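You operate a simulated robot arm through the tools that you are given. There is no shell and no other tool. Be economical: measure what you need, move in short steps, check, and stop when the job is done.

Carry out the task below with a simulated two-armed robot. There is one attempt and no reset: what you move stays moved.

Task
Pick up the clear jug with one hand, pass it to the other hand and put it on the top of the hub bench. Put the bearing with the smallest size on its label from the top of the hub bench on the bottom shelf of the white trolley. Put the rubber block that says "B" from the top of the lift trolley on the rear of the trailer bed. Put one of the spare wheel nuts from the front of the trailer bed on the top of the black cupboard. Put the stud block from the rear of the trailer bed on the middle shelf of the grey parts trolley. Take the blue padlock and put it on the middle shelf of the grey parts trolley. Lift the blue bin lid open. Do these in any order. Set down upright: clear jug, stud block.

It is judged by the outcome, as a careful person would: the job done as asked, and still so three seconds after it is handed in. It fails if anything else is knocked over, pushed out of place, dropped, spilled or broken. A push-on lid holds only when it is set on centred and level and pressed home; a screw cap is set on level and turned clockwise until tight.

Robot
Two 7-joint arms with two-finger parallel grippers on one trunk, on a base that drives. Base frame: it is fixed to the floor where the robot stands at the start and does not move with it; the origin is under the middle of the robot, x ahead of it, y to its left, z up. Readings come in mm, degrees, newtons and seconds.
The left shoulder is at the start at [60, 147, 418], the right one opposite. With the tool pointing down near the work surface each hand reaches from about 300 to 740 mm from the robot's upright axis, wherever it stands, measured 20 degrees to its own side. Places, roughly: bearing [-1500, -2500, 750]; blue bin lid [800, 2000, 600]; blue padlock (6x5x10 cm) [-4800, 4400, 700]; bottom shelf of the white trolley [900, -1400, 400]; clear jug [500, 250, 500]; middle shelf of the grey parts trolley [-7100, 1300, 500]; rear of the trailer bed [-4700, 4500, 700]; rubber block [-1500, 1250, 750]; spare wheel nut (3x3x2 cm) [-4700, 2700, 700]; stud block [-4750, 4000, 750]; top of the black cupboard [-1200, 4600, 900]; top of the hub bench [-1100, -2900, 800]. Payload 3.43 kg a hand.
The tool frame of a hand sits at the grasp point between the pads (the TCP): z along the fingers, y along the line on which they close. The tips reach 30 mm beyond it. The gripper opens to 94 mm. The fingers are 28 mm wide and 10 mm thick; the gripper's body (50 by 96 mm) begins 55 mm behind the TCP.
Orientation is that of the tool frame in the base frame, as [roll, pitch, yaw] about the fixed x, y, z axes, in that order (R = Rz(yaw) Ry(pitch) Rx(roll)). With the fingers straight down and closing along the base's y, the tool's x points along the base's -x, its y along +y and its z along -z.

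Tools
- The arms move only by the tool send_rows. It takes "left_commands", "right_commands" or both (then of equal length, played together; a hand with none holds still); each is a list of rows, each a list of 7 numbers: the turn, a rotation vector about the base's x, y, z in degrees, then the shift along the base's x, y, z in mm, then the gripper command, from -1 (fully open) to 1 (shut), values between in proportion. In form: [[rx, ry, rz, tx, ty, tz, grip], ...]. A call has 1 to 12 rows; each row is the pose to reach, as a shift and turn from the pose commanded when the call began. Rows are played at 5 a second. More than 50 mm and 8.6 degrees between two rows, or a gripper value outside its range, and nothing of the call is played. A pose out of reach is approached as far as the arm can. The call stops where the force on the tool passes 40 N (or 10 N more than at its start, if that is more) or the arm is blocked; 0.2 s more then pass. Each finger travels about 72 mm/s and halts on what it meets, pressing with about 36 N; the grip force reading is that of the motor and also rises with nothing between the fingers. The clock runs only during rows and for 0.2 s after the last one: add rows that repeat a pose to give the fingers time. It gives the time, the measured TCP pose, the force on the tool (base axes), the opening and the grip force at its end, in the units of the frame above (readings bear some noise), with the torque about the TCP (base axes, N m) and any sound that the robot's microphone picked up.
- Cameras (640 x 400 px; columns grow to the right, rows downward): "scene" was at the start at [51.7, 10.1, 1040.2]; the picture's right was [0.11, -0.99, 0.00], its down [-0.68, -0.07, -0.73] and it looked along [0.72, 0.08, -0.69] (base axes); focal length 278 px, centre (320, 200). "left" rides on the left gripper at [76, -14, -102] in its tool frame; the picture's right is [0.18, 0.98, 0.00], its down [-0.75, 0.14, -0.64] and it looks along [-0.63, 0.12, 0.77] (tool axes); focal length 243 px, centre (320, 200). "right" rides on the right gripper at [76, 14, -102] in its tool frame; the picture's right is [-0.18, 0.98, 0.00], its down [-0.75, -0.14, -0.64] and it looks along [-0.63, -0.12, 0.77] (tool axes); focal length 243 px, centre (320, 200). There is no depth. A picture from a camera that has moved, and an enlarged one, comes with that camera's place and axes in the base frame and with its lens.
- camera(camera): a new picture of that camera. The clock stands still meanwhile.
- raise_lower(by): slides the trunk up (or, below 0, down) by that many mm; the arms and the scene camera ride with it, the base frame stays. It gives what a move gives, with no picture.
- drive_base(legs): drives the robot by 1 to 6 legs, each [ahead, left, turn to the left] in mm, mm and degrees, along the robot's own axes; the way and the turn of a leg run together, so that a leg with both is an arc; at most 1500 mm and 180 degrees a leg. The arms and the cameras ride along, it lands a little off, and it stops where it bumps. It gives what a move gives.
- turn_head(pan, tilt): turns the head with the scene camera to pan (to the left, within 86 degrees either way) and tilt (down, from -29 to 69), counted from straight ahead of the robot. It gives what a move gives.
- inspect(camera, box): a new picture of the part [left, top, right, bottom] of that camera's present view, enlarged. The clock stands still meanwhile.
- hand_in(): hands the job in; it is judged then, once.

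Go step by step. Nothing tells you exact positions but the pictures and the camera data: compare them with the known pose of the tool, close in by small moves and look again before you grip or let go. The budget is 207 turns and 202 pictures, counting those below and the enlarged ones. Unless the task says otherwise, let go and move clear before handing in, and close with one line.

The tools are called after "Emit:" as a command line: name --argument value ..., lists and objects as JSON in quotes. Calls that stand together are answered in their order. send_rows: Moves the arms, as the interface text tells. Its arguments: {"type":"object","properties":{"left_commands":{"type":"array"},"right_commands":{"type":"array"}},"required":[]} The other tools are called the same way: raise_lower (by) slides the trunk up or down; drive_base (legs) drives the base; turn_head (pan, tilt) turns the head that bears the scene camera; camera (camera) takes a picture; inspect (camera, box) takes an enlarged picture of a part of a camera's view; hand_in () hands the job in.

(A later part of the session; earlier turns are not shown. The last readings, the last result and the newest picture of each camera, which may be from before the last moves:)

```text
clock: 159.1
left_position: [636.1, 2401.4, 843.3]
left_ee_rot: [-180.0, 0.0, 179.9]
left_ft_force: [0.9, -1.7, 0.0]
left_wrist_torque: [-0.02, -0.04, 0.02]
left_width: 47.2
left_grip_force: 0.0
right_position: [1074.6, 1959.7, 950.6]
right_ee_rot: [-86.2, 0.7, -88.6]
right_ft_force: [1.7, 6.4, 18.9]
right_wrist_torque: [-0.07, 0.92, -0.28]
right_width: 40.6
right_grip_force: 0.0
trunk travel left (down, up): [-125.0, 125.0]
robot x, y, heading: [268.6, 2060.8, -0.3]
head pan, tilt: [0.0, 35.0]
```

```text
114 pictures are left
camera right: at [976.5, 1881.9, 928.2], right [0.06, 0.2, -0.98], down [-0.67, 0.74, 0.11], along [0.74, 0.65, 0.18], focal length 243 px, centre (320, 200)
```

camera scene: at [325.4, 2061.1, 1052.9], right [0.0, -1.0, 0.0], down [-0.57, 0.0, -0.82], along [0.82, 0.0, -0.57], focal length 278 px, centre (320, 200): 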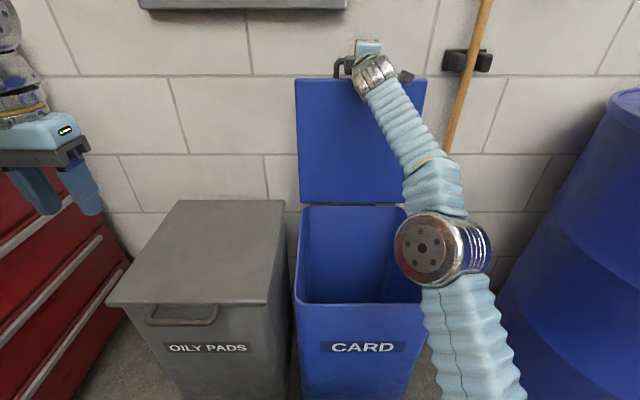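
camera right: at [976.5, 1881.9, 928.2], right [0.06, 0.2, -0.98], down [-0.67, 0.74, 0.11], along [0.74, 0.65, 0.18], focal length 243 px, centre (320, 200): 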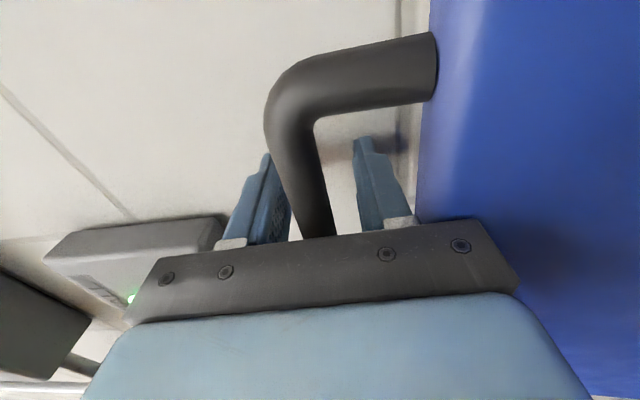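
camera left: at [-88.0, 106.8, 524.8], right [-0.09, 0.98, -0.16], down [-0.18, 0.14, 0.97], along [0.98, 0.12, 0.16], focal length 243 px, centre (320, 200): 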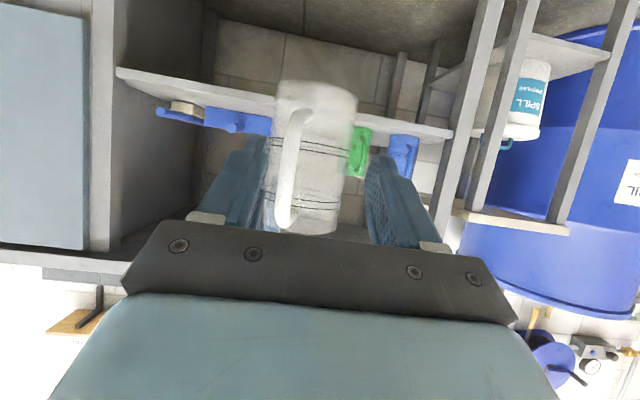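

The lid is about 105° open. I lift a touch to unload the hand, then withdraw along −x.

Emit:
send_rows --right_commands '[[0, 0, 0, 0, 0, 6, -0.1], [0, 0, 0, -5, 0, 8, -0.1], [0, 0, 0, -20, 0, 8, -0.1], [0, 0, 0, -40, 0, 8, -0.1], [0, 0, 0, -65, 0, 8, -0.1], [0, 0, 0, -90, 0, 8, -0.1], [0, 0, 0, -120, 0, 8, -0.1], [0, 0, 0, -120, 0, 8, -0.1]]'

Emit:
camera --camera "scene"

```text
clock: 160.9
left_position: [636.6, 2399.0, 843.8]
left_ee_rot: [180.0, -0.1, 179.9]
left_ft_force: [-0.1, -0.1, -0.1]
left_wrist_torque: [-0.02, -0.01, -0.03]
left_width: 47.2
left_grip_force: 0.0
right_position: [957.0, 1959.5, 957.8]
right_ee_rot: [-86.3, 0.7, -88.6]
right_ft_force: [-0.7, -0.2, 0.6]
right_wrist_torque: [-0.03, 0.02, -0.02]
right_width: 51.6
right_grip_force: 0.1
right hand out of reach, approached as far as the arm can: row 1
trunk travel left (down, up): [-125.0, 125.0]
robot x, y, heading: [266.9, 2061.3, -0.2]
head pan, tilt: [0.0, 35.0]
```

```text
113 pictures are left
camera scene: at [326.8, 2060.4, 1052.8], right [0.0, -1.0, 0.0], down [-0.57, 0.0, -0.82], along [0.82, 0.0, -0.57], focal length 278 px, centre (320, 200)
```

scene: 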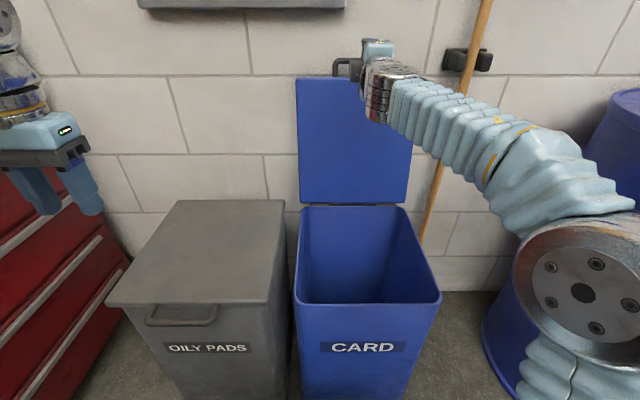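

Emit:
drive_base --legs '[[-450, 0, 0]]'

Emit:
camera --camera "scene"

```text
clock: 163.6
left_position: [185.5, 2401.9, 842.5]
left_ee_rot: [179.9, -0.1, 179.8]
left_ft_force: [0.3, -0.6, -0.3]
left_wrist_torque: [-0.03, 0.0, 0.02]
left_width: 46.8
left_grip_force: 0.0
right_position: [505.2, 1960.3, 958.7]
right_ee_rot: [-86.3, 0.8, -88.7]
right_ft_force: [0.1, -0.2, 0.3]
right_wrist_torque: [0.01, 0.01, 0.0]
right_width: 51.8
right_grip_force: 0.1
trunk travel left (down, up): [-125.0, 125.0]
robot x, y, heading: [-184.5, 2062.3, -0.2]
head pan, tilt: [0.0, 35.0]
```

```text
112 pictures are left
camera scene: at [-125.2, 2062.0, 1052.8], right [0.0, -1.0, 0.0], down [-0.57, 0.0, -0.82], along [0.82, 0.0, -0.57], focal length 278 px, centre (320, 200)
```

scene: 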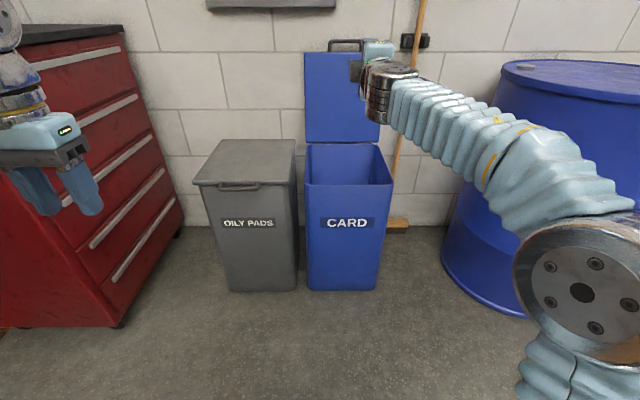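

The lid stays open. I return the right hand to pointing down, then look for the lift trolley.

Emit:
send_rows --right_commands '[[8, 0, 0, -12, -3, -8, -0.1], [16, 0, 0, -24, -6, -16, -0.1], [24, 0, 0, -36, -9, -24, -0.1], [32, 0, 0, -48, -12, -32, -0.1], [40, 0, 0, -60, -15, -40, -0.1], [48, 0, 0, -72, -18, -48, -0.1], [56, 0, 0, -84, -21, -56, -0.1], [64, 0, 0, -96, -24, -64, -0.1], [72, 0, 0, -108, -27, -72, -0.1], [80, 0, 0, -120, -30, -80, -0.1], [88, 0, 0, -130, -33, -88, -0.1], [90, 0, 0, -130, -33, -88, -0.1]]'

Emit:
send_rows --right_commands '[[0, 8, 0, -8, 0, 0, -0.1], [0, 16, 0, -16, 0, 0, -0.1], [0, 24, 0, -24, 0, 0, -0.1], [0, 32, 0, -32, 0, 0, -0.1], [0, 40, 0, -40, 0, 0, -0.1], [0, 48, 0, -48, 0, 0, -0.1], [0, 56, 0, -56, 0, 0, -0.1], [0, 64, 0, -64, 0, 0, -0.1], [0, 72, 0, -72, 0, 0, -0.1], [0, 80, 0, -80, 0, 0, -0.1], [0, 86, 0, -90, 0, 0, -0.1], [0, 86, 0, -90, 0, 0, -0.1]]'

Emit:
drive_base --legs '[[-300, 0, 0], [0, 0, 150]]'

Emit:
turn_head --pan 30 --tilt 20

Emit:
camera --camera "scene"

```text
clock: 166.2
left_position: [185.8, 2401.9, 843.3]
left_ee_rot: [179.9, -0.1, 179.8]
left_ft_force: [0.6, 0.1, 0.2]
left_wrist_torque: [0.04, 0.0, 0.0]
left_width: 47.0
left_grip_force: 0.1
right_position: [374.9, 1927.8, 869.2]
right_ee_rot: [36.8, 88.5, 32.9]
right_ft_force: [0.5, -0.3, 0.2]
right_wrist_torque: [0.04, -0.01, 0.01]
right_width: 51.7
right_grip_force: 0.1
trunk travel left (down, up): [-125.0, 125.0]
robot x, y, heading: [-186.3, 2062.3, -0.2]
head pan, tilt: [0.0, 35.0]
```

```text
clock: 168.8
left_position: [185.5, 2400.9, 843.8]
left_ee_rot: [179.9, -0.1, 179.8]
left_ft_force: [-0.6, 0.9, 0.1]
left_wrist_torque: [-0.02, -0.01, 0.04]
left_width: 46.8
left_grip_force: 0.0
right_position: [291.3, 1928.3, 860.8]
right_ee_rot: [-176.0, 4.9, 179.3]
right_ft_force: [-0.1, 0.7, -0.8]
right_wrist_torque: [-0.03, -0.01, 0.01]
right_width: 51.5
right_grip_force: 0.0
right hand out of reach, approached as far as the arm can: row 11, 12
trunk travel left (down, up): [-125.0, 125.0]
robot x, y, heading: [-182.3, 2063.5, -0.5]
head pan, tilt: [0.0, 35.0]
```

```text
clock: 173.1
left_position: [-372.6, 2559.3, 836.7]
left_ee_rot: [180.0, -1.2, -144.5]
left_ft_force: [-0.9, -0.7, -0.3]
left_wrist_torque: [-0.02, 0.0, 0.0]
left_width: 46.9
left_grip_force: 0.1
right_position: [-12.0, 2238.5, 858.2]
right_ee_rot: [-176.2, 4.7, -144.5]
right_ft_force: [1.2, 0.8, 0.4]
right_wrist_torque: [0.01, 0.0, -0.01]
right_width: 51.8
right_grip_force: 0.0
trunk travel left (down, up): [-125.0, 125.0]
robot x, y, heading: [-475.0, 2062.5, 36.1]
head pan, tilt: [0.0, 35.0]
stopped in leg 2: the robot was blocked; the commanded pose is now the measured one
```

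```text
clock: 174.0
left_position: [-373.3, 2559.3, 835.6]
left_ee_rot: [179.9, -1.3, -144.3]
left_ft_force: [0.2, 0.1, 0.6]
left_wrist_torque: [0.02, 0.0, -0.04]
left_width: 46.9
left_grip_force: 0.1
right_position: [-11.3, 2238.4, 856.8]
right_ee_rot: [-176.1, 4.5, -144.5]
right_ft_force: [0.4, -0.5, 0.2]
right_wrist_torque: [-0.01, 0.02, -0.01]
right_width: 51.7
right_grip_force: 0.0
trunk travel left (down, up): [-125.0, 125.0]
robot x, y, heading: [-478.9, 2061.7, 36.4]
head pan, tilt: [30.0, 20.0]
```

```text
111 pictures are left
camera scene: at [-458.5, 2134.9, 1076.1], right [0.91, -0.41, 0.0], down [-0.15, -0.32, -0.94], along [0.38, 0.86, -0.35], focal length 278 px, centre (320, 200)
```

scene: 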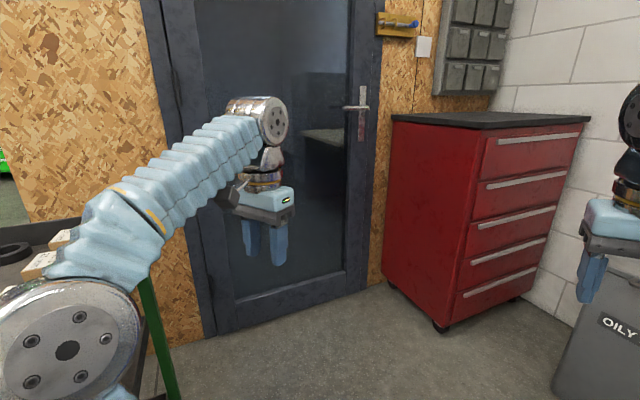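

My left elbow touched the green cart during the turn. I turn back and look at the cart.

Emit:
drive_base --legs '[[0, 0, -36]]'

Emit:
turn_head --pan 80 --tilt 25

Emit:
camera --camera "scene"

```text
clock: 176.2
left_position: [-104.1, 2401.8, 840.0]
left_ee_rot: [179.8, -0.9, 179.2]
left_ft_force: [-0.4, -1.0, 0.3]
left_wrist_torque: [0.01, -0.03, 0.04]
left_width: 46.9
left_grip_force: 0.1
right_position: [-3.3, 1928.4, 860.6]
right_ee_rot: [-176.0, 4.9, 179.2]
right_ft_force: [0.3, -0.2, -0.4]
right_wrist_torque: [0.01, 0.01, -0.04]
right_width: 51.7
right_grip_force: 0.1
trunk travel left (down, up): [-125.0, 125.0]
robot x, y, heading: [-477.5, 2064.7, -0.3]
head pan, tilt: [30.0, 20.0]
```

```text
clock: 177.3
left_position: [-103.5, 2400.2, 840.5]
left_ee_rot: [179.9, -0.7, 179.3]
left_ft_force: [0.5, 0.7, 0.1]
left_wrist_torque: [0.01, -0.04, 0.03]
left_width: 47.2
left_grip_force: 0.0
right_position: [-3.2, 1927.8, 860.8]
right_ee_rot: [-176.1, 4.9, 179.2]
right_ft_force: [-0.4, 0.0, -1.0]
right_wrist_torque: [0.0, 0.0, -0.01]
right_width: 51.6
right_grip_force: 0.0
trunk travel left (down, up): [-125.0, 125.0]
robot x, y, heading: [-472.8, 2063.1, -0.7]
head pan, tilt: [80.0, 25.0]
```

```text
110 pictures are left
camera scene: at [-491.3, 2155.0, 1068.5], right [0.98, -0.18, 0.0], down [-0.08, -0.42, -0.91], along [0.16, 0.89, -0.42], focal length 278 px, centre (320, 200)
```

scene: 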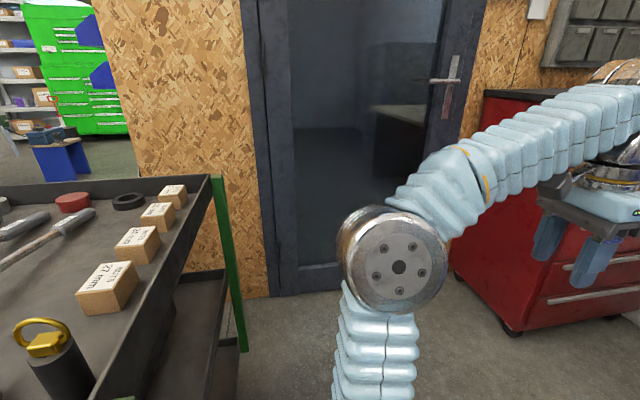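

The cart and its load look undisturbed. I move away from it first, then turn to face −x.

Emit:
drive_base --legs '[[0, -800, 0], [0, 0, 180]]'

Emit:
turn_head --pan 0 --tilt 20

Emit:
camera --camera "scene"

```text
clock: 188.9
left_position: [-864.4, 935.9, 840.2]
left_ee_rot: [-179.9, -0.8, -2.2]
left_ft_force: [0.8, -0.1, -0.3]
left_wrist_torque: [0.01, -0.02, 0.03]
left_width: 46.6
left_grip_force: 0.1
right_position: [-952.9, 1410.5, 860.6]
right_ee_rot: [-176.1, 4.9, -2.1]
right_ft_force: [0.9, -0.4, -0.2]
right_wrist_torque: [-0.01, 0.01, 0.0]
right_width: 51.8
right_grip_force: 0.0
trunk travel left (down, up): [-125.0, 125.0]
robot x, y, heading: [-484.2, 1266.3, 178.5]
head pan, tilt: [80.0, 25.0]
```

```text
clock: 190.4
left_position: [-864.7, 936.6, 839.8]
left_ee_rot: [-179.9, -0.8, -2.1]
left_ft_force: [0.4, -0.4, -1.0]
left_wrist_torque: [-0.01, 0.01, -0.01]
left_width: 47.1
left_grip_force: 0.0
right_position: [-954.8, 1412.4, 859.9]
right_ee_rot: [-176.0, 4.9, -2.1]
right_ft_force: [0.5, 0.0, 0.2]
right_wrist_torque: [0.02, 0.0, 0.01]
right_width: 51.4
right_grip_force: 0.0
trunk travel left (down, up): [-125.0, 125.0]
robot x, y, heading: [-481.6, 1265.0, 178.2]
head pan, tilt: [0.0, 20.0]
```

```text
109 pictures are left
camera scene: at [-546.5, 1268.5, 1076.6], right [0.03, 1.0, 0.0], down [0.34, -0.01, -0.94], along [-0.94, 0.03, -0.34], focal length 278 px, centre (320, 200)
```

scene: 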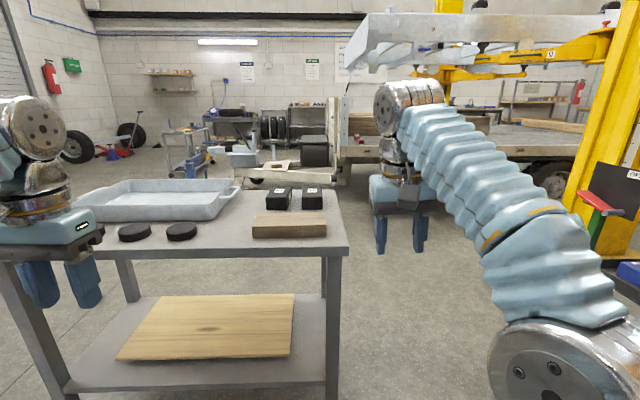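

The lift trolley is right ahead with two black blocks. I'll inspect their labels.

Emit:
inspect --camera "scene" --box '[230, 170, 350, 250]'

```text
5.00 times, centred on (290, 210) of scene
camera zoom: at [-546.5, 1268.5, 1076.6], right [0.03, 1.0, 0.0], down [0.34, -0.01, -0.94], along [-0.94, 0.03, -0.34], focal length 1390 px, centre (470, 150)
```

zoom: 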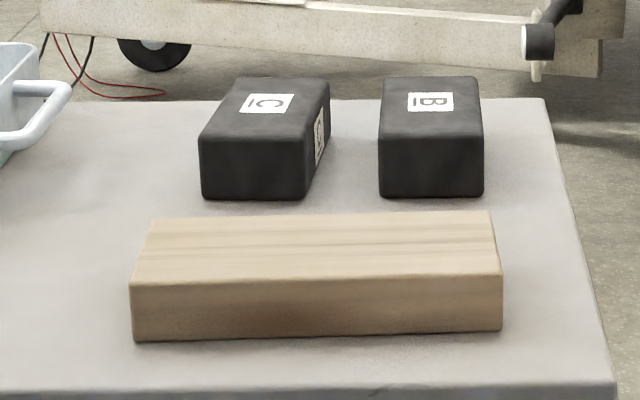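

Block "B" is the right-hand one, at about (−1370, 1271). I level the right hand, raise the left one, and drive in.

Emit:
send_rows --right_commands '[[-4, -4.9, 0, 0, 0, 0, -0.9], [-4, -4.9, 0, 0, 0, 10, -0.9], [-4, -4.9, 0, 0, 0, 10, -0.9]]' --left_commands '[[0, 0, 0, 0, 0, 30, 0], [0, 0, 0, 0, 0, 60, 0], [0, 0, 0, 0, 0, 60, 0]]'

Emit:
drive_base --legs '[[0, 95, 1.8], [290, 0, 0]]'

Emit:
turn_head --pan -5 --tilt 42

Emit:
camera --camera "scene"

Emit:
camera --camera "right"

```text
clock: 191.2
left_position: [-863.7, 936.2, 849.7]
left_ee_rot: [179.9, -0.8, -2.1]
left_ft_force: [0.9, 0.1, 0.1]
left_wrist_torque: [-0.01, 0.0, 0.04]
left_width: 47.1
left_grip_force: 0.0
left hand out of reach, approached as far as the arm can: row 1, 2, 3
right_position: [-933.8, 1429.3, 851.5]
right_ee_rot: [-179.8, -0.1, -2.3]
right_ft_force: [-0.2, 0.0, 0.5]
right_wrist_torque: [-0.05, 0.0, -0.01]
right_width: 89.5
right_grip_force: 0.0
right hand out of reach, approached as far as the arm can: row 1, 2, 3
trunk travel left (down, up): [-125.0, 125.0]
robot x, y, heading: [-481.9, 1265.6, 178.3]
head pan, tilt: [0.0, 20.0]
```

```text
clock: 194.0
left_position: [-1146.8, 824.9, 849.3]
left_ee_rot: [-180.0, -0.8, 0.0]
left_ft_force: [-0.5, 0.2, -0.4]
left_wrist_torque: [-0.02, -0.01, 0.03]
left_width: 46.9
left_grip_force: 0.0
right_position: [-1234.1, 1314.7, 851.4]
right_ee_rot: [-179.8, -0.1, -0.3]
right_ft_force: [0.3, -0.1, 0.7]
right_wrist_torque: [-0.02, -0.02, -0.02]
right_width: 89.5
right_grip_force: 0.0
trunk travel left (down, up): [-125.0, 125.0]
robot x, y, heading: [-776.9, 1165.1, -179.8]
head pan, tilt: [0.0, 20.0]
```

```text
clock: 194.8
left_position: [-1147.3, 824.8, 850.1]
left_ee_rot: [179.9, -0.8, -0.1]
left_ft_force: [0.4, 0.1, -0.5]
left_wrist_torque: [0.0, 0.0, 0.01]
left_width: 47.0
left_grip_force: 0.0
right_position: [-1234.6, 1315.9, 852.4]
right_ee_rot: [-179.9, -0.1, -0.3]
right_ft_force: [0.9, -0.7, -0.7]
right_wrist_torque: [0.02, -0.03, -0.01]
right_width: 89.2
right_grip_force: 0.1
trunk travel left (down, up): [-125.0, 125.0]
robot x, y, heading: [-775.7, 1168.9, -179.8]
head pan, tilt: [-5.0, 42.0]
```

```text
107 pictures are left
camera scene: at [-831.6, 1176.2, 1042.3], right [0.08, 1.0, 0.0], down [0.67, -0.05, -0.74], along [-0.74, 0.06, -0.67], focal length 278 px, centre (320, 200)
```

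scene: 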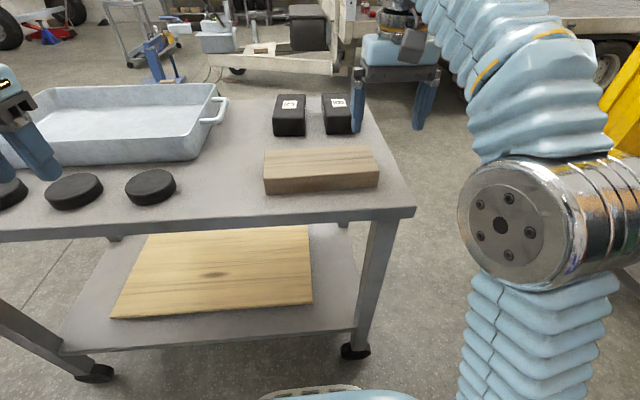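

```text
106 pictures are left
camera right: at [-1158.0, 1302.0, 955.3], right [-0.19, -0.98, 0.0], down [-0.75, 0.14, 0.64], along [-0.63, 0.12, -0.77], focal length 243 px, centre (320, 200)
```

right: 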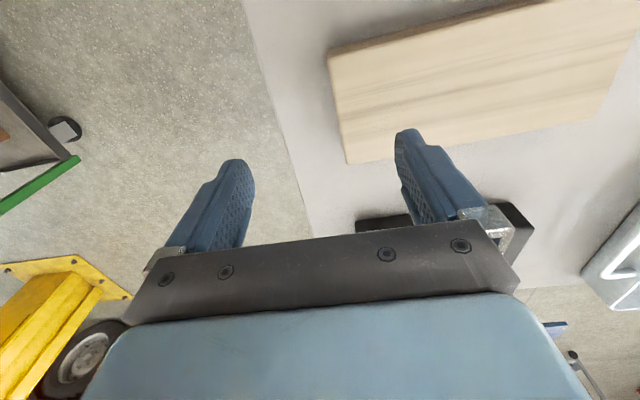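

The table top is at z≈740 and block B spans about x −1385 to −1520 at y≈1270. I drive 60 mm closer and extend the right hand over it.

Emit:
drive_base --legs '[[60, 0, 0]]'

Emit:
send_rows --right_commands '[[0, 0, 0, -25, -10, 0, -0.9], [0, 0, 0, -50, -20, 0, -0.9], [0, 0, 0, -75, -30, 0, -0.9], [0, 0, 0, -100, -40, 0, -0.9], [0, 0, 0, -130, -45, 0, -0.9], [0, 0, 0, -130, -45, 0, -0.9]]'

Emit:
camera --camera "right"

Emit:
inspect --camera "scene" --box '[240, 40, 440, 220]'

```text
clock: 195.8
left_position: [-1207.8, 824.9, 849.8]
left_ee_rot: [-180.0, -0.9, -0.1]
left_ft_force: [0.3, -0.6, 0.4]
left_wrist_torque: [-0.01, 0.03, -0.01]
left_width: 46.8
left_grip_force: 0.1
right_position: [-1294.6, 1315.7, 853.3]
right_ee_rot: [-179.8, -0.1, -0.2]
right_ft_force: [0.8, 0.1, -0.1]
right_wrist_torque: [0.0, 0.04, 0.02]
right_width: 89.4
right_grip_force: 0.0
trunk travel left (down, up): [-125.0, 125.0]
robot x, y, heading: [-839.7, 1166.9, -179.6]
head pan, tilt: [-5.0, 42.0]
```

```text
clock: 197.2
left_position: [-1206.4, 824.3, 849.3]
left_ee_rot: [-179.9, -0.8, -0.2]
left_ft_force: [0.4, -0.1, -0.6]
left_wrist_torque: [0.0, 0.0, 0.0]
left_width: 47.0
left_grip_force: 0.1
right_position: [-1346.3, 1283.7, 824.1]
right_ee_rot: [-180.0, 0.1, -0.2]
right_ft_force: [1.4, -0.3, 0.1]
right_wrist_torque: [0.0, 0.0, -0.02]
right_width: 89.3
right_grip_force: 0.1
right hand out of reach, approached as far as the arm can: row 1, 2, 3, 4, 5, 6
trunk travel left (down, up): [-125.0, 125.0]
robot x, y, heading: [-837.1, 1168.1, -179.8]
head pan, tilt: [-5.0, 42.0]
```

```text
105 pictures are left
camera right: at [-1269.8, 1270.4, 927.2], right [-0.19, -0.98, 0.0], down [-0.75, 0.14, 0.64], along [-0.63, 0.12, -0.77], focal length 243 px, centre (320, 200)
```

right: 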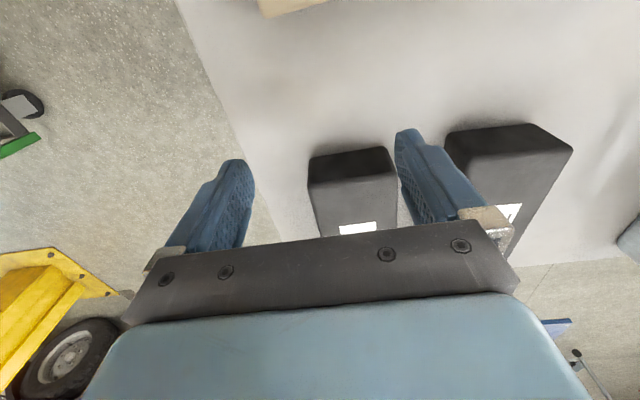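

```text
2.22 times, centred on (340, 130) of scene
camera zoom: at [-891.7, 1176.0, 1042.3], right [0.08, 1.0, 0.0], down [0.67, -0.05, -0.74], along [-0.74, 0.06, -0.67], focal length 618 px, centre (276, 356)
```

zoom: 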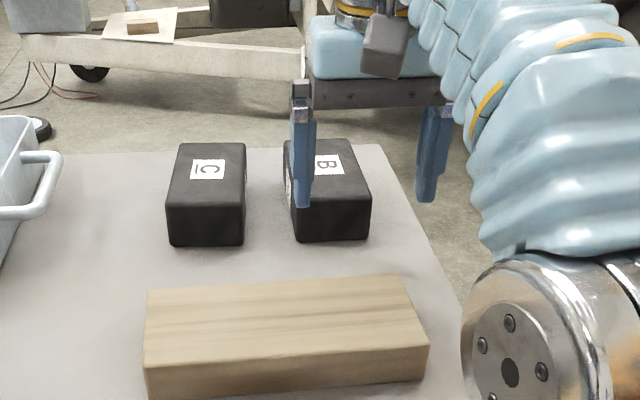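

Reach is limited at this height, so I raise the trunk and then lower and extend the arm.

Emit:
raise_lower --by 125

Emit:
send_rows --right_commands '[[0, 0, 0, -5, -2, -30, -0.9], [0, 0, 0, -15, -5, -60, -0.9], [0, 0, 0, -35, -8, -85, -0.9], [0, 0, 0, -55, -10, -105, -0.9], [0, 0, 0, -70, -12, -110, -0.9], [0, 0, 0, -85, -14, -115, -0.9], [0, 0, 0, -85, -14, -115, -0.9]]'

Emit:
camera --camera "right"

Emit:
inspect --camera "scene" --box '[240, 80, 440, 260]'

```text
clock: 198.7
left_position: [-1207.9, 824.3, 973.8]
left_ee_rot: [-179.9, -0.9, -0.1]
left_ft_force: [0.3, -0.6, -0.7]
left_wrist_torque: [-0.02, -0.01, -0.01]
left_width: 47.1
left_grip_force: 0.1
right_position: [-1347.5, 1283.2, 949.2]
right_ee_rot: [-179.8, 0.1, -0.3]
right_ft_force: [-0.5, -0.3, 0.5]
right_wrist_torque: [0.01, 0.0, -0.02]
right_width: 89.1
right_grip_force: 0.0
trunk travel left (down, up): [-250.0, 0.0]
robot x, y, heading: [-837.1, 1167.9, -179.5]
head pan, tilt: [-5.0, 42.0]
```

```text
clock: 200.3
left_position: [-1208.1, 825.0, 974.3]
left_ee_rot: [179.9, -1.0, -0.1]
left_ft_force: [0.2, 0.1, 0.0]
left_wrist_torque: [0.01, 0.0, 0.04]
left_width: 47.3
left_grip_force: 0.1
right_position: [-1433.4, 1268.4, 834.8]
right_ee_rot: [-179.9, 0.0, -0.4]
right_ft_force: [-0.2, -0.6, -0.5]
right_wrist_torque: [0.0, 0.02, -0.02]
right_width: 89.3
right_grip_force: 0.0
trunk travel left (down, up): [-250.0, 0.0]
robot x, y, heading: [-836.5, 1167.8, -179.6]
head pan, tilt: [-5.0, 42.0]
```

```text
103 pictures are left
camera right: at [-1356.0, 1255.6, 937.2], right [-0.19, -0.98, 0.0], down [-0.75, 0.14, 0.64], along [-0.63, 0.12, -0.77], focal length 243 px, centre (320, 200)
```

right: 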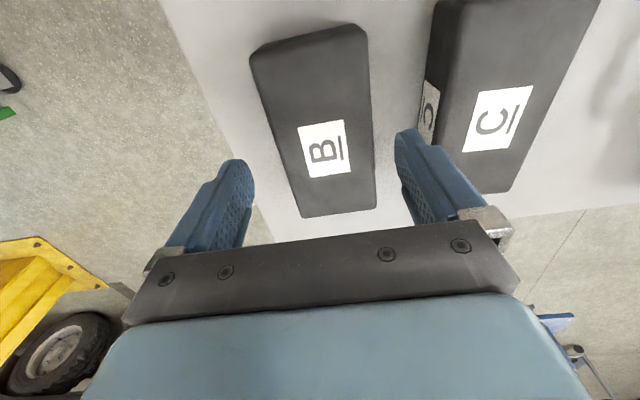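

```text
2.22 times, centred on (340, 170) of scene
camera zoom: at [-891.9, 1175.9, 1167.2], right [0.08, 1.0, 0.0], down [0.67, -0.05, -0.74], along [-0.74, 0.06, -0.67], focal length 618 px, centre (276, 267)
```

zoom: 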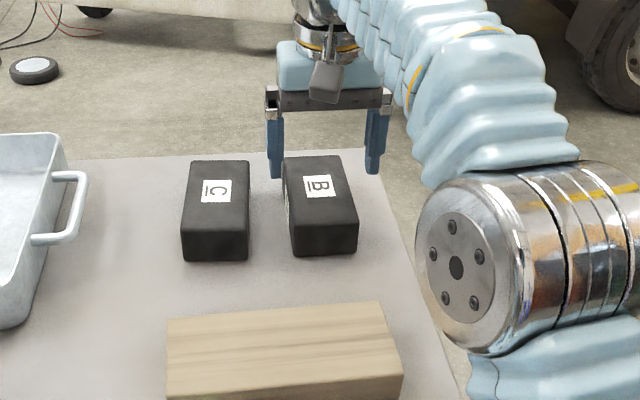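

The hand is centred over B (centre about (−1437, 1267), 64 mm wide). I descend and grip.

Emit:
send_rows --right_commands '[[0, 0, 0, -2, 0, -18, -0.85], [0, 0, 0, -2, 0, -36, -0.85], [0, 0, 0, -2, 0, -50, -0.85], [0, 0, 0, -2, 0, -50, -0.4], [0, 0, 0, -2, 0, -50, 0], [0, 0, 0, -2, 0, -50, 0.6], [0, 0, 0, -2, 0, -50, 0.6]]'

Emit:
camera --camera "right"

```text
clock: 201.9
left_position: [-1207.1, 824.5, 974.1]
left_ee_rot: [-179.9, -0.9, -0.1]
left_ft_force: [0.4, 0.1, 0.3]
left_wrist_torque: [0.02, -0.02, 0.04]
left_width: 47.1
left_grip_force: 0.0
right_position: [-1433.2, 1269.1, 785.2]
right_ee_rot: [-179.9, 0.2, -0.3]
right_ft_force: [0.4, -2.4, -0.7]
right_wrist_torque: [-0.26, 0.17, 0.21]
right_width: 72.3
right_grip_force: 36.0
trunk travel left (down, up): [-250.0, 0.0]
robot x, y, heading: [-839.0, 1168.5, -179.8]
head pan, tilt: [-5.0, 42.0]
```

```text
101 pictures are left
camera right: at [-1356.9, 1255.9, 887.7], right [-0.19, -0.98, 0.0], down [-0.75, 0.14, 0.64], along [-0.63, 0.12, -0.77], focal length 243 px, centre (320, 200)
```

right: 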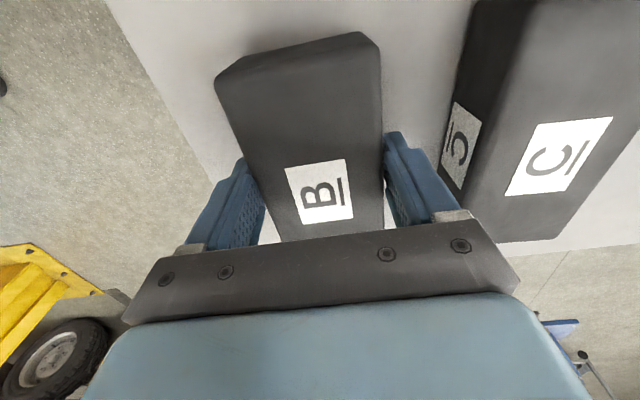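

Gripped at 72 mm. I lift and back away.

Emit:
send_rows --right_commands '[[0, 0, 0, 0, 0, 20, 1], [0, 0, 0, 0, 0, 45, 1], [0, 0, 0, 10, 0, 70, 1], [0, 0, 0, 30, 0, 90, 1], [0, 0, 0, 50, 0, 100, 1], [0, 0, 0, 70, 5, 110, 1], [0, 0, 0, 70, 5, 110, 1]]'

Emit:
drive_base --legs '[[-300, 0, 0]]'

Emit:
turn_head --pan -30 --tilt 15

Emit:
camera --camera "scene"

Emit:
turn_head --pan 20 --tilt 15

Emit:
camera --camera "scene"

```text
clock: 203.5
left_position: [-1207.8, 826.7, 973.1]
left_ee_rot: [179.9, -0.9, -0.1]
left_ft_force: [-0.1, 0.4, -0.3]
left_wrist_torque: [-0.03, -0.01, 0.01]
left_width: 47.3
left_grip_force: 0.1
right_position: [-1363.8, 1276.1, 893.8]
right_ee_rot: [-179.8, 0.0, -0.3]
right_ft_force: [-0.6, 0.3, -4.7]
right_wrist_torque: [0.02, -0.02, 0.02]
right_width: 72.1
right_grip_force: 36.1
trunk travel left (down, up): [-250.0, 0.0]
robot x, y, heading: [-838.5, 1166.3, -179.8]
head pan, tilt: [-5.0, 42.0]
```

```text
clock: 205.6
left_position: [-911.2, 824.8, 974.4]
left_ee_rot: [179.9, -0.9, 0.3]
left_ft_force: [0.4, -0.2, -0.8]
left_wrist_torque: [-0.02, -0.02, -0.01]
left_width: 46.9
left_grip_force: 0.0
right_position: [-1069.2, 1274.3, 892.8]
right_ee_rot: [-179.9, 0.0, 0.2]
right_ft_force: [-0.7, 0.7, -4.8]
right_wrist_torque: [0.01, -0.05, -0.03]
right_width: 72.3
right_grip_force: 36.0
trunk travel left (down, up): [-250.0, 0.0]
robot x, y, heading: [-544.2, 1169.7, -179.2]
head pan, tilt: [-5.0, 42.0]
```

```text
clock: 206.5
left_position: [-910.3, 824.7, 974.0]
left_ee_rot: [180.0, -0.9, 0.5]
left_ft_force: [0.2, 0.1, 0.5]
left_wrist_torque: [0.0, 0.02, 0.01]
left_width: 46.8
left_grip_force: 0.0
right_position: [-1069.5, 1273.7, 892.9]
right_ee_rot: [-179.9, 0.0, 0.2]
right_ft_force: [1.1, -0.1, -3.9]
right_wrist_torque: [-0.01, -0.02, 0.02]
right_width: 72.2
right_grip_force: 36.5
trunk travel left (down, up): [-250.0, 0.0]
robot x, y, heading: [-546.0, 1171.3, -179.2]
head pan, tilt: [-30.0, 15.0]
```

```text
100 pictures are left
camera scene: at [-595.7, 1217.6, 1209.6], right [0.49, 0.87, 0.0], down [0.23, -0.13, -0.97], along [-0.84, 0.47, -0.26], focal length 278 px, centre (320, 200)
```

scene: 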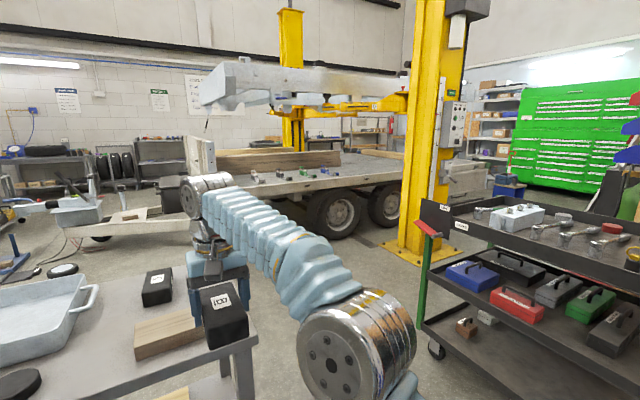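

```text
clock: 207.7
left_position: [-910.8, 824.8, 975.2]
left_ee_rot: [-179.9, -1.0, 0.4]
left_ft_force: [0.6, -0.2, 0.6]
left_wrist_torque: [-0.01, 0.03, -0.01]
left_width: 47.0
left_grip_force: 0.1
right_position: [-1069.2, 1274.4, 893.1]
right_ee_rot: [-179.9, 0.0, 0.2]
right_ft_force: [0.5, -0.7, -5.2]
right_wrist_torque: [0.0, -0.02, 0.0]
right_width: 72.4
right_grip_force: 36.2
trunk travel left (down, up): [-250.0, 0.0]
robot x, y, heading: [-544.8, 1169.8, -179.1]
head pan, tilt: [20.0, 15.0]
```

```text
99 pictures are left
camera scene: at [-601.6, 1139.0, 1209.7], right [-0.35, 0.94, 0.0], down [0.24, 0.09, -0.97], along [-0.9, -0.34, -0.26], focal length 278 px, centre (320, 200)
```

scene: 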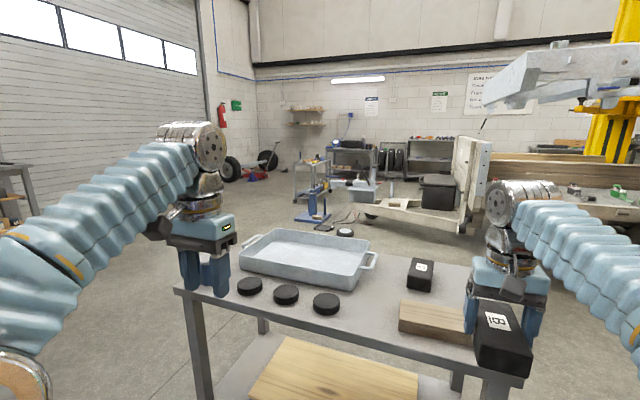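

I hold block B. The trailer stands beyond, so I drive down the gap between the lift trolley and green cart to see it.

Emit:
drive_base --legs '[[0, -680, -0.8], [1400, 0, 0]]'

Emit:
turn_head --pan -15 --tilt 10

Emit:
camera --camera "scene"

```text
clock: 218.0
left_position: [-2318.0, 1525.3, 974.4]
left_ee_rot: [180.0, -0.9, -1.1]
left_ft_force: [-0.5, 0.0, -0.5]
left_wrist_torque: [0.05, -0.02, 0.01]
left_width: 46.9
left_grip_force: 0.1
right_position: [-2466.0, 1978.2, 894.3]
right_ee_rot: [-179.9, 0.0, -1.3]
right_ft_force: [0.1, -0.2, -4.6]
right_wrist_torque: [-0.02, -0.04, 0.01]
right_width: 72.5
right_grip_force: 35.9
trunk travel left (down, up): [-250.0, 0.0]
robot x, y, heading: [-1941.9, 1862.9, 179.3]
head pan, tilt: [20.0, 15.0]
```

```text
clock: 219.0
left_position: [-2317.2, 1525.3, 974.3]
left_ee_rot: [-180.0, -1.0, -1.0]
left_ft_force: [1.2, 0.3, 0.0]
left_wrist_torque: [0.03, 0.0, 0.0]
left_width: 47.0
left_grip_force: 0.1
right_position: [-2467.7, 1978.7, 893.3]
right_ee_rot: [-179.7, 0.0, -1.3]
right_ft_force: [0.0, 0.1, -5.0]
right_wrist_torque: [-0.03, -0.03, 0.04]
right_width: 72.0
right_grip_force: 36.0
trunk travel left (down, up): [-250.0, 0.0]
robot x, y, heading: [-1943.0, 1860.3, 179.1]
head pan, tilt: [-15.0, 10.0]
```

```text
98 pictures are left
camera scene: at [-2002.8, 1887.3, 1217.9], right [0.27, 0.96, 0.0], down [0.17, -0.05, -0.98], along [-0.95, 0.27, -0.17], focal length 278 px, centre (320, 200)
```

scene: 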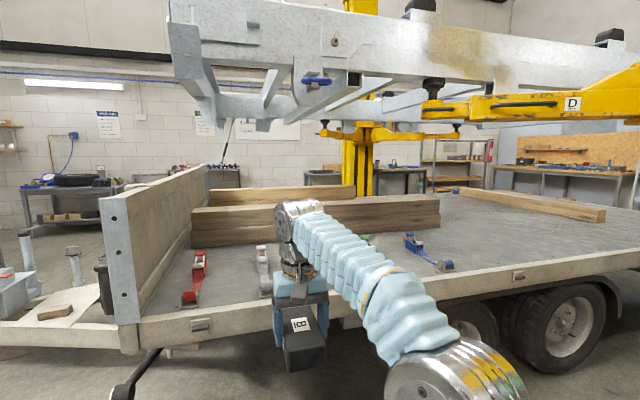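

The bed runs from x≈−2890 to −4900, and the targets lie near its far side. I'll look at the route around the front drawbar.

Emit:
turn_head --pan 40 --tilt 12

Emit:
camera --camera "scene"

Emit:
turn_head --pan -70 --tilt 12

Emit:
camera --camera "scene"

```text
clock: 220.2
left_position: [-2317.9, 1524.5, 974.2]
left_ee_rot: [-180.0, -0.9, -1.1]
left_ft_force: [0.7, 0.0, 0.0]
left_wrist_torque: [0.01, -0.02, -0.02]
left_width: 47.0
left_grip_force: 0.1
right_position: [-2467.4, 1977.9, 892.6]
right_ee_rot: [-179.8, 0.0, -1.3]
right_ft_force: [0.0, 0.5, -5.2]
right_wrist_torque: [0.01, -0.02, 0.0]
right_width: 72.2
right_grip_force: 35.8
trunk travel left (down, up): [-250.0, 0.0]
robot x, y, heading: [-1944.9, 1861.3, 179.2]
head pan, tilt: [40.0, 12.0]
```

```text
97 pictures are left
camera scene: at [-1985.4, 1803.3, 1214.6], right [-0.63, 0.77, 0.0], down [0.16, 0.13, -0.98], along [-0.76, -0.62, -0.21], focal length 278 px, centre (320, 200)
```

scene: 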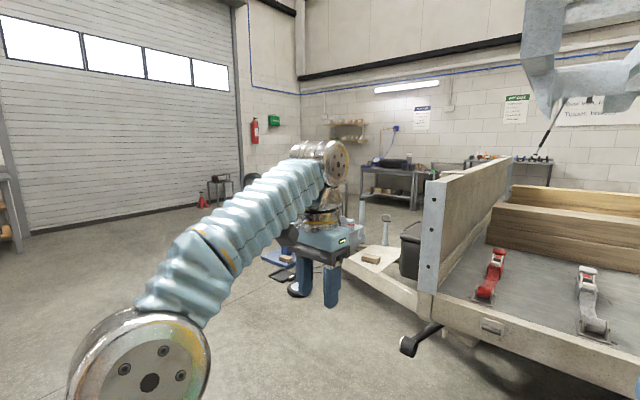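

```text
clock: 222.1
left_position: [-2317.2, 1524.5, 975.2]
left_ee_rot: [179.9, -1.0, -1.1]
left_ft_force: [-0.6, -0.2, -0.5]
left_wrist_torque: [-0.01, 0.01, -0.02]
left_width: 47.0
left_grip_force: 0.1
right_position: [-2465.8, 1977.3, 892.8]
right_ee_rot: [-179.8, 0.0, -1.2]
right_ft_force: [0.0, -0.3, -4.5]
right_wrist_torque: [0.01, -0.03, 0.0]
right_width: 72.3
right_grip_force: 35.7
trunk travel left (down, up): [-250.0, 0.0]
robot x, y, heading: [-1943.6, 1861.6, 179.6]
head pan, tilt: [-70.0, 12.0]
```

```text
96 pictures are left
camera scene: at [-1944.2, 1950.3, 1214.6], right [0.94, 0.33, 0.0], down [0.07, -0.2, -0.98], along [-0.32, 0.92, -0.21], focal length 278 px, centre (320, 200)
```

scene: 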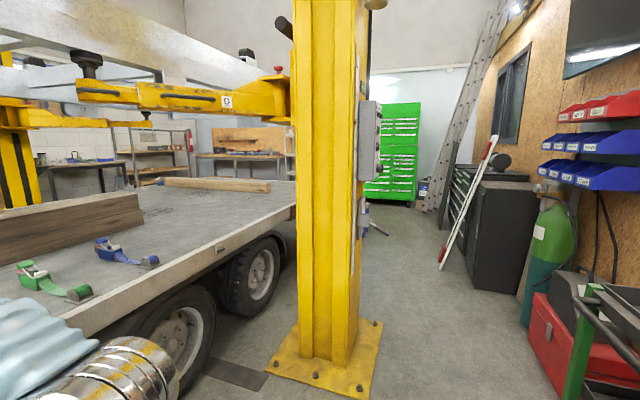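

The far side is best reached around the drawbar. I turn to face −y and drive down, then look again.

Emit:
drive_base --legs '[[0, 0, 90], [1300, -350, 0], [900, -200, 0]]'

Emit:
turn_head --pan -80 --tilt 12

Emit:
camera --camera "scene"

```text
clock: 237.1
left_position: [-2209.3, -710.9, 975.8]
left_ee_rot: [180.0, -0.9, 88.9]
left_ft_force: [-1.0, -0.6, -0.2]
left_wrist_torque: [-0.02, 0.0, -0.01]
left_width: 47.0
left_grip_force: 0.2
right_position: [-2663.4, -859.6, 893.7]
right_ee_rot: [-179.7, -0.1, 88.6]
right_ft_force: [-0.2, -0.1, -4.9]
right_wrist_torque: [0.01, -0.03, 0.02]
right_width: 72.0
right_grip_force: 36.0
trunk travel left (down, up): [-250.0, 0.0]
robot x, y, heading: [-2545.7, -333.7, -90.8]
head pan, tilt: [-70.0, 12.0]
```

```text
clock: 237.8
left_position: [-2211.1, -711.0, 974.3]
left_ee_rot: [-179.9, -0.8, 88.9]
left_ft_force: [0.3, 0.8, 0.4]
left_wrist_torque: [0.0, -0.01, 0.0]
left_width: 47.0
left_grip_force: 0.1
right_position: [-2662.9, -859.4, 893.0]
right_ee_rot: [-179.7, 0.0, 88.6]
right_ft_force: [0.7, 0.1, -4.9]
right_wrist_torque: [0.0, -0.03, 0.01]
right_width: 72.1
right_grip_force: 35.9
trunk travel left (down, up): [-250.0, 0.0]
robot x, y, heading: [-2544.0, -333.2, -90.6]
head pan, tilt: [-80.0, 12.0]
```

```text
95 pictures are left
camera scene: at [-2637.8, -319.7, 1214.6], right [-0.16, 0.99, 0.0], down [0.21, 0.03, -0.98], along [-0.97, -0.16, -0.21], focal length 278 px, centre (320, 200)
```

scene: 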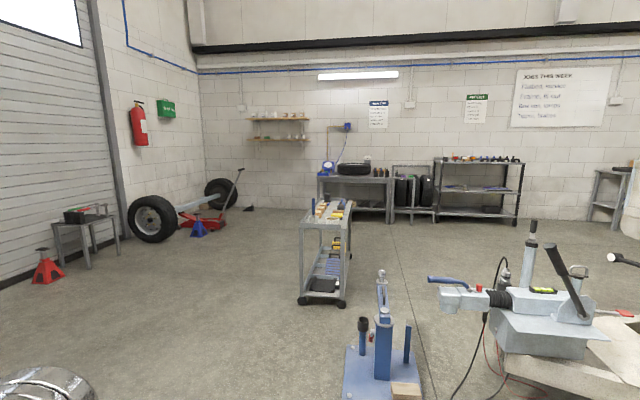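

I can see the grey parts trolley at about (−6750, 1290) and a small grey cart at about (−4500…−5100, −600). I route south of the cart, then north on the far side.

Emit:
drive_base --legs '[[0, 0, -90], [1200, 1150, 0], [1500, 0, 0], [600, 0, 0], [0, 0, -90], [1500, 0, 0]]'

Emit:
turn_head --pan -20 --tilt 12

Emit:
camera --camera "scene"

```text
refused: leg 2 is longer than a leg can be; nothing moved
```

```text
clock: 239.1
left_position: [-2210.2, -710.9, 974.8]
left_ee_rot: [180.0, -0.9, 88.9]
left_ft_force: [0.1, -0.3, 0.0]
left_wrist_torque: [-0.01, -0.04, 0.02]
left_width: 46.7
left_grip_force: 0.1
right_position: [-2663.9, -860.0, 892.9]
right_ee_rot: [-179.8, 0.1, 88.7]
right_ft_force: [-0.5, 0.2, -5.8]
right_wrist_torque: [0.01, 0.0, -0.02]
right_width: 72.2
right_grip_force: 35.7
trunk travel left (down, up): [-250.0, 0.0]
robot x, y, heading: [-2544.6, -332.4, -90.8]
head pan, tilt: [-20.0, 12.0]
```

```text
94 pictures are left
camera scene: at [-2578.8, -391.7, 1214.6], right [-0.94, 0.35, 0.0], down [0.07, 0.19, -0.98], along [-0.35, -0.91, -0.21], focal length 278 px, centre (320, 200)
```

scene: 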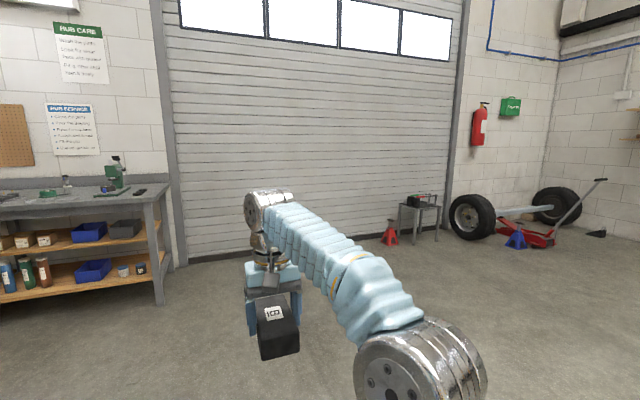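

Emit:
drive_base --legs '[[1150, 0, 0], [0, 0, -89.5], [1500, 0, 0], [1500, 0, 0], [400, 0, 0], [0, 0, -90]]'

Emit:
turn_head --pan -15 --tilt 12

Emit:
camera --camera "scene"

```text
clock: 269.0
left_position: [-6291.0, -1064.8, 974.3]
left_ee_rot: [180.0, -0.8, -94.8]
left_ft_force: [-1.2, -0.7, -0.7]
left_wrist_torque: [-0.03, 0.0, 0.0]
left_width: 47.1
left_grip_force: 0.0
right_position: [-5828.0, -946.2, 893.3]
right_ee_rot: [-179.8, 0.0, -95.1]
right_ft_force: [1.0, 0.6, -5.1]
right_wrist_torque: [-0.02, 0.03, 0.01]
right_width: 72.1
right_grip_force: 35.8
trunk travel left (down, up): [-250.0, 0.0]
robot x, y, heading: [-5976.7, -1461.2, 85.9]
head pan, tilt: [-20.0, 12.0]
```

```text
clock: 269.7
left_position: [-6290.0, -1065.7, 974.2]
left_ee_rot: [-180.0, -0.7, -94.8]
left_ft_force: [0.2, -0.4, 0.3]
left_wrist_torque: [0.02, 0.04, -0.01]
left_width: 47.1
left_grip_force: 0.1
right_position: [-5827.9, -947.4, 893.4]
right_ee_rot: [-179.8, 0.0, -95.0]
right_ft_force: [-0.4, -0.2, -4.5]
right_wrist_torque: [-0.02, 0.01, -0.01]
right_width: 72.3
right_grip_force: 36.1
trunk travel left (down, up): [-250.0, 0.0]
robot x, y, heading: [-5984.5, -1462.4, 85.7]
head pan, tilt: [-15.0, 12.0]
```

```text
93 pictures are left
camera scene: at [-5951.5, -1401.8, 1214.6], right [0.94, -0.33, 0.0], down [-0.07, -0.2, -0.98], along [0.33, 0.92, -0.21], focal length 278 px, centre (320, 200)
```

scene: 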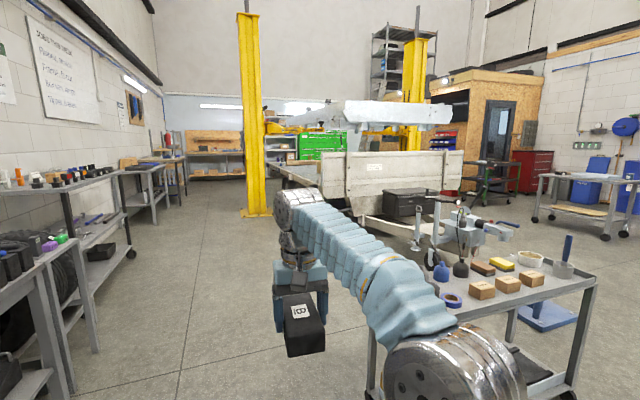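

The lane ahead is clear. I drive north to y≈2680 and turn to face the trailer's far side.

Emit:
drive_base --legs '[[0, 0, 4.3], [1500, 0, 0], [1500, 0, 0], [1100, 0, 0], [0, 0, -90]]'

Emit:
turn_head --pan 0 --tilt 18

Emit:
camera --camera "scene"

```text
clock: 293.6
left_position: [-5598.4, 2980.6, 976.4]
left_ee_rot: [-180.0, -0.8, -179.4]
left_ft_force: [-0.6, -0.3, -0.1]
left_wrist_torque: [0.0, 0.01, 0.0]
left_width: 47.0
left_grip_force: 0.0
right_position: [-5437.0, 2530.1, 894.0]
right_ee_rot: [-179.7, 0.1, -179.7]
right_ft_force: [0.1, -0.6, -4.8]
right_wrist_torque: [-0.02, 0.0, -0.01]
right_width: 72.3
right_grip_force: 35.9
trunk travel left (down, up): [-250.0, 0.0]
robot x, y, heading: [-5964.6, 2633.9, 0.9]
head pan, tilt: [-15.0, 12.0]
```

```text
clock: 294.4
left_position: [-5597.9, 2978.8, 974.9]
left_ee_rot: [180.0, -0.8, -179.5]
left_ft_force: [0.0, -0.3, -0.1]
left_wrist_torque: [-0.04, 0.05, -0.02]
left_width: 47.0
left_grip_force: 0.0
right_position: [-5435.8, 2529.5, 893.7]
right_ee_rot: [-179.8, 0.0, -179.5]
right_ft_force: [-0.5, 0.3, -4.9]
right_wrist_torque: [0.01, 0.03, -0.03]
right_width: 72.2
right_grip_force: 35.7
trunk travel left (down, up): [-250.0, 0.0]
robot x, y, heading: [-5962.5, 2634.2, 1.1]
head pan, tilt: [0.0, 18.0]
```

```text
92 pictures are left
camera scene: at [-5901.2, 2635.1, 1204.9], right [0.02, -1.0, 0.0], down [-0.31, 0.0, -0.95], along [0.95, 0.01, -0.31], focal length 278 px, centre (320, 200)
```

scene: 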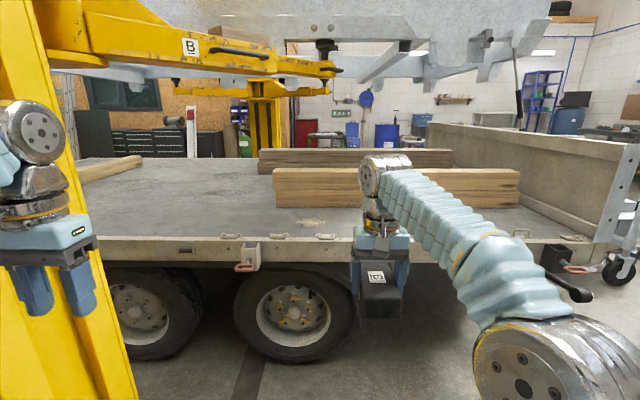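

I see small items on the bed near (310, 222). I inspect them.

Emit:
inspect --camera "scene" --box '[250, 190, 370, 270]'

```text
5.00 times, centred on (310, 230) of scene
camera zoom: at [-5901.2, 2635.1, 1204.9], right [0.02, -1.0, 0.0], down [-0.31, 0.0, -0.95], along [0.95, 0.01, -0.31], focal length 1390 px, centre (370, 50)
```

zoom: 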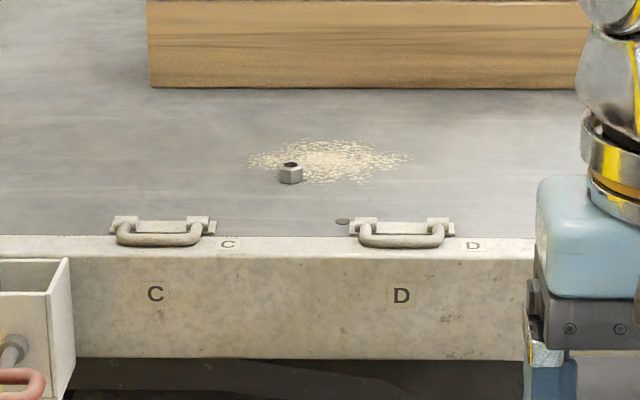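

One nut is at about (−4731, 2721, 710). I move up alongside the bed for the left hand to take it.

Emit:
drive_base --legs '[[0, -65, -1.1], [760, 0, 0]]'

Emit:
turn_head --pan 10 --tilt 45

Emit:
camera --camera "scene"

Emit:
camera --camera "left"

```text
clock: 299.1
left_position: [-4822.5, 2903.2, 974.4]
left_ee_rot: [179.9, -0.8, 179.4]
left_ft_force: [0.1, -0.9, 0.2]
left_wrist_torque: [0.0, 0.0, -0.02]
left_width: 46.9
left_grip_force: 0.0
right_position: [-4671.7, 2451.0, 892.5]
right_ee_rot: [-179.7, 0.0, 179.0]
right_ft_force: [-0.1, 0.4, -5.0]
right_wrist_torque: [0.03, 0.04, 0.0]
right_width: 72.2
right_grip_force: 35.5
trunk travel left (down, up): [-250.0, 0.0]
robot x, y, heading: [-5195.7, 2567.5, -0.8]
head pan, tilt: [0.0, 18.0]
```

```text
clock: 300.0
left_position: [-4822.7, 2902.7, 974.1]
left_ee_rot: [-180.0, -0.8, 179.4]
left_ft_force: [0.0, -0.6, 0.7]
left_wrist_torque: [-0.01, -0.01, -0.02]
left_width: 47.2
left_grip_force: 0.1
right_position: [-4671.4, 2450.7, 892.6]
right_ee_rot: [-179.9, 0.0, 179.1]
right_ft_force: [0.4, 0.3, -5.2]
right_wrist_torque: [0.01, 0.02, 0.02]
right_width: 72.7
right_grip_force: 35.8
trunk travel left (down, up): [-250.0, 0.0]
robot x, y, heading: [-5194.5, 2563.1, -0.6]
head pan, tilt: [10.0, 45.0]
```

```text
90 pictures are left
camera scene: at [-5145.6, 2579.8, 1163.0], right [0.17, -0.99, 0.0], down [-0.7, -0.12, -0.71], along [0.7, 0.12, -0.71], focal length 278 px, centre (320, 200)
```

scene: 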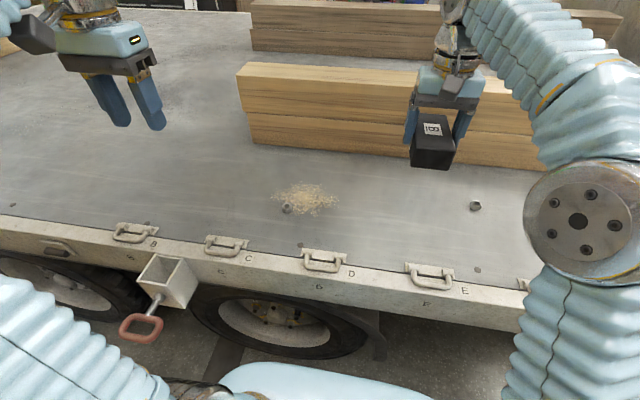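

```text
89 pictures are left
camera left: at [-4896.7, 2889.5, 1077.8], right [-0.17, 0.99, 0.0], down [0.76, 0.13, 0.63], along [0.62, 0.11, -0.78], focal length 243 px, centre (320, 200)
```

left: 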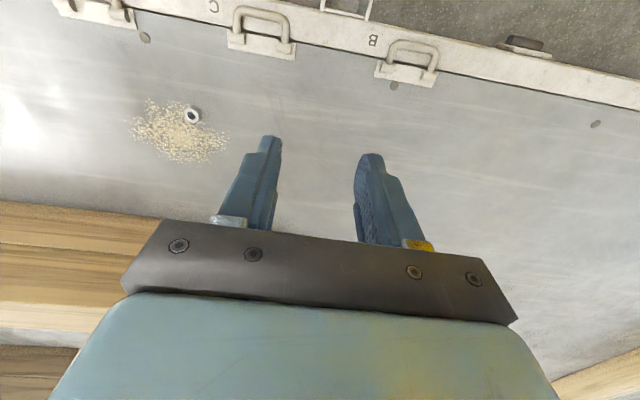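

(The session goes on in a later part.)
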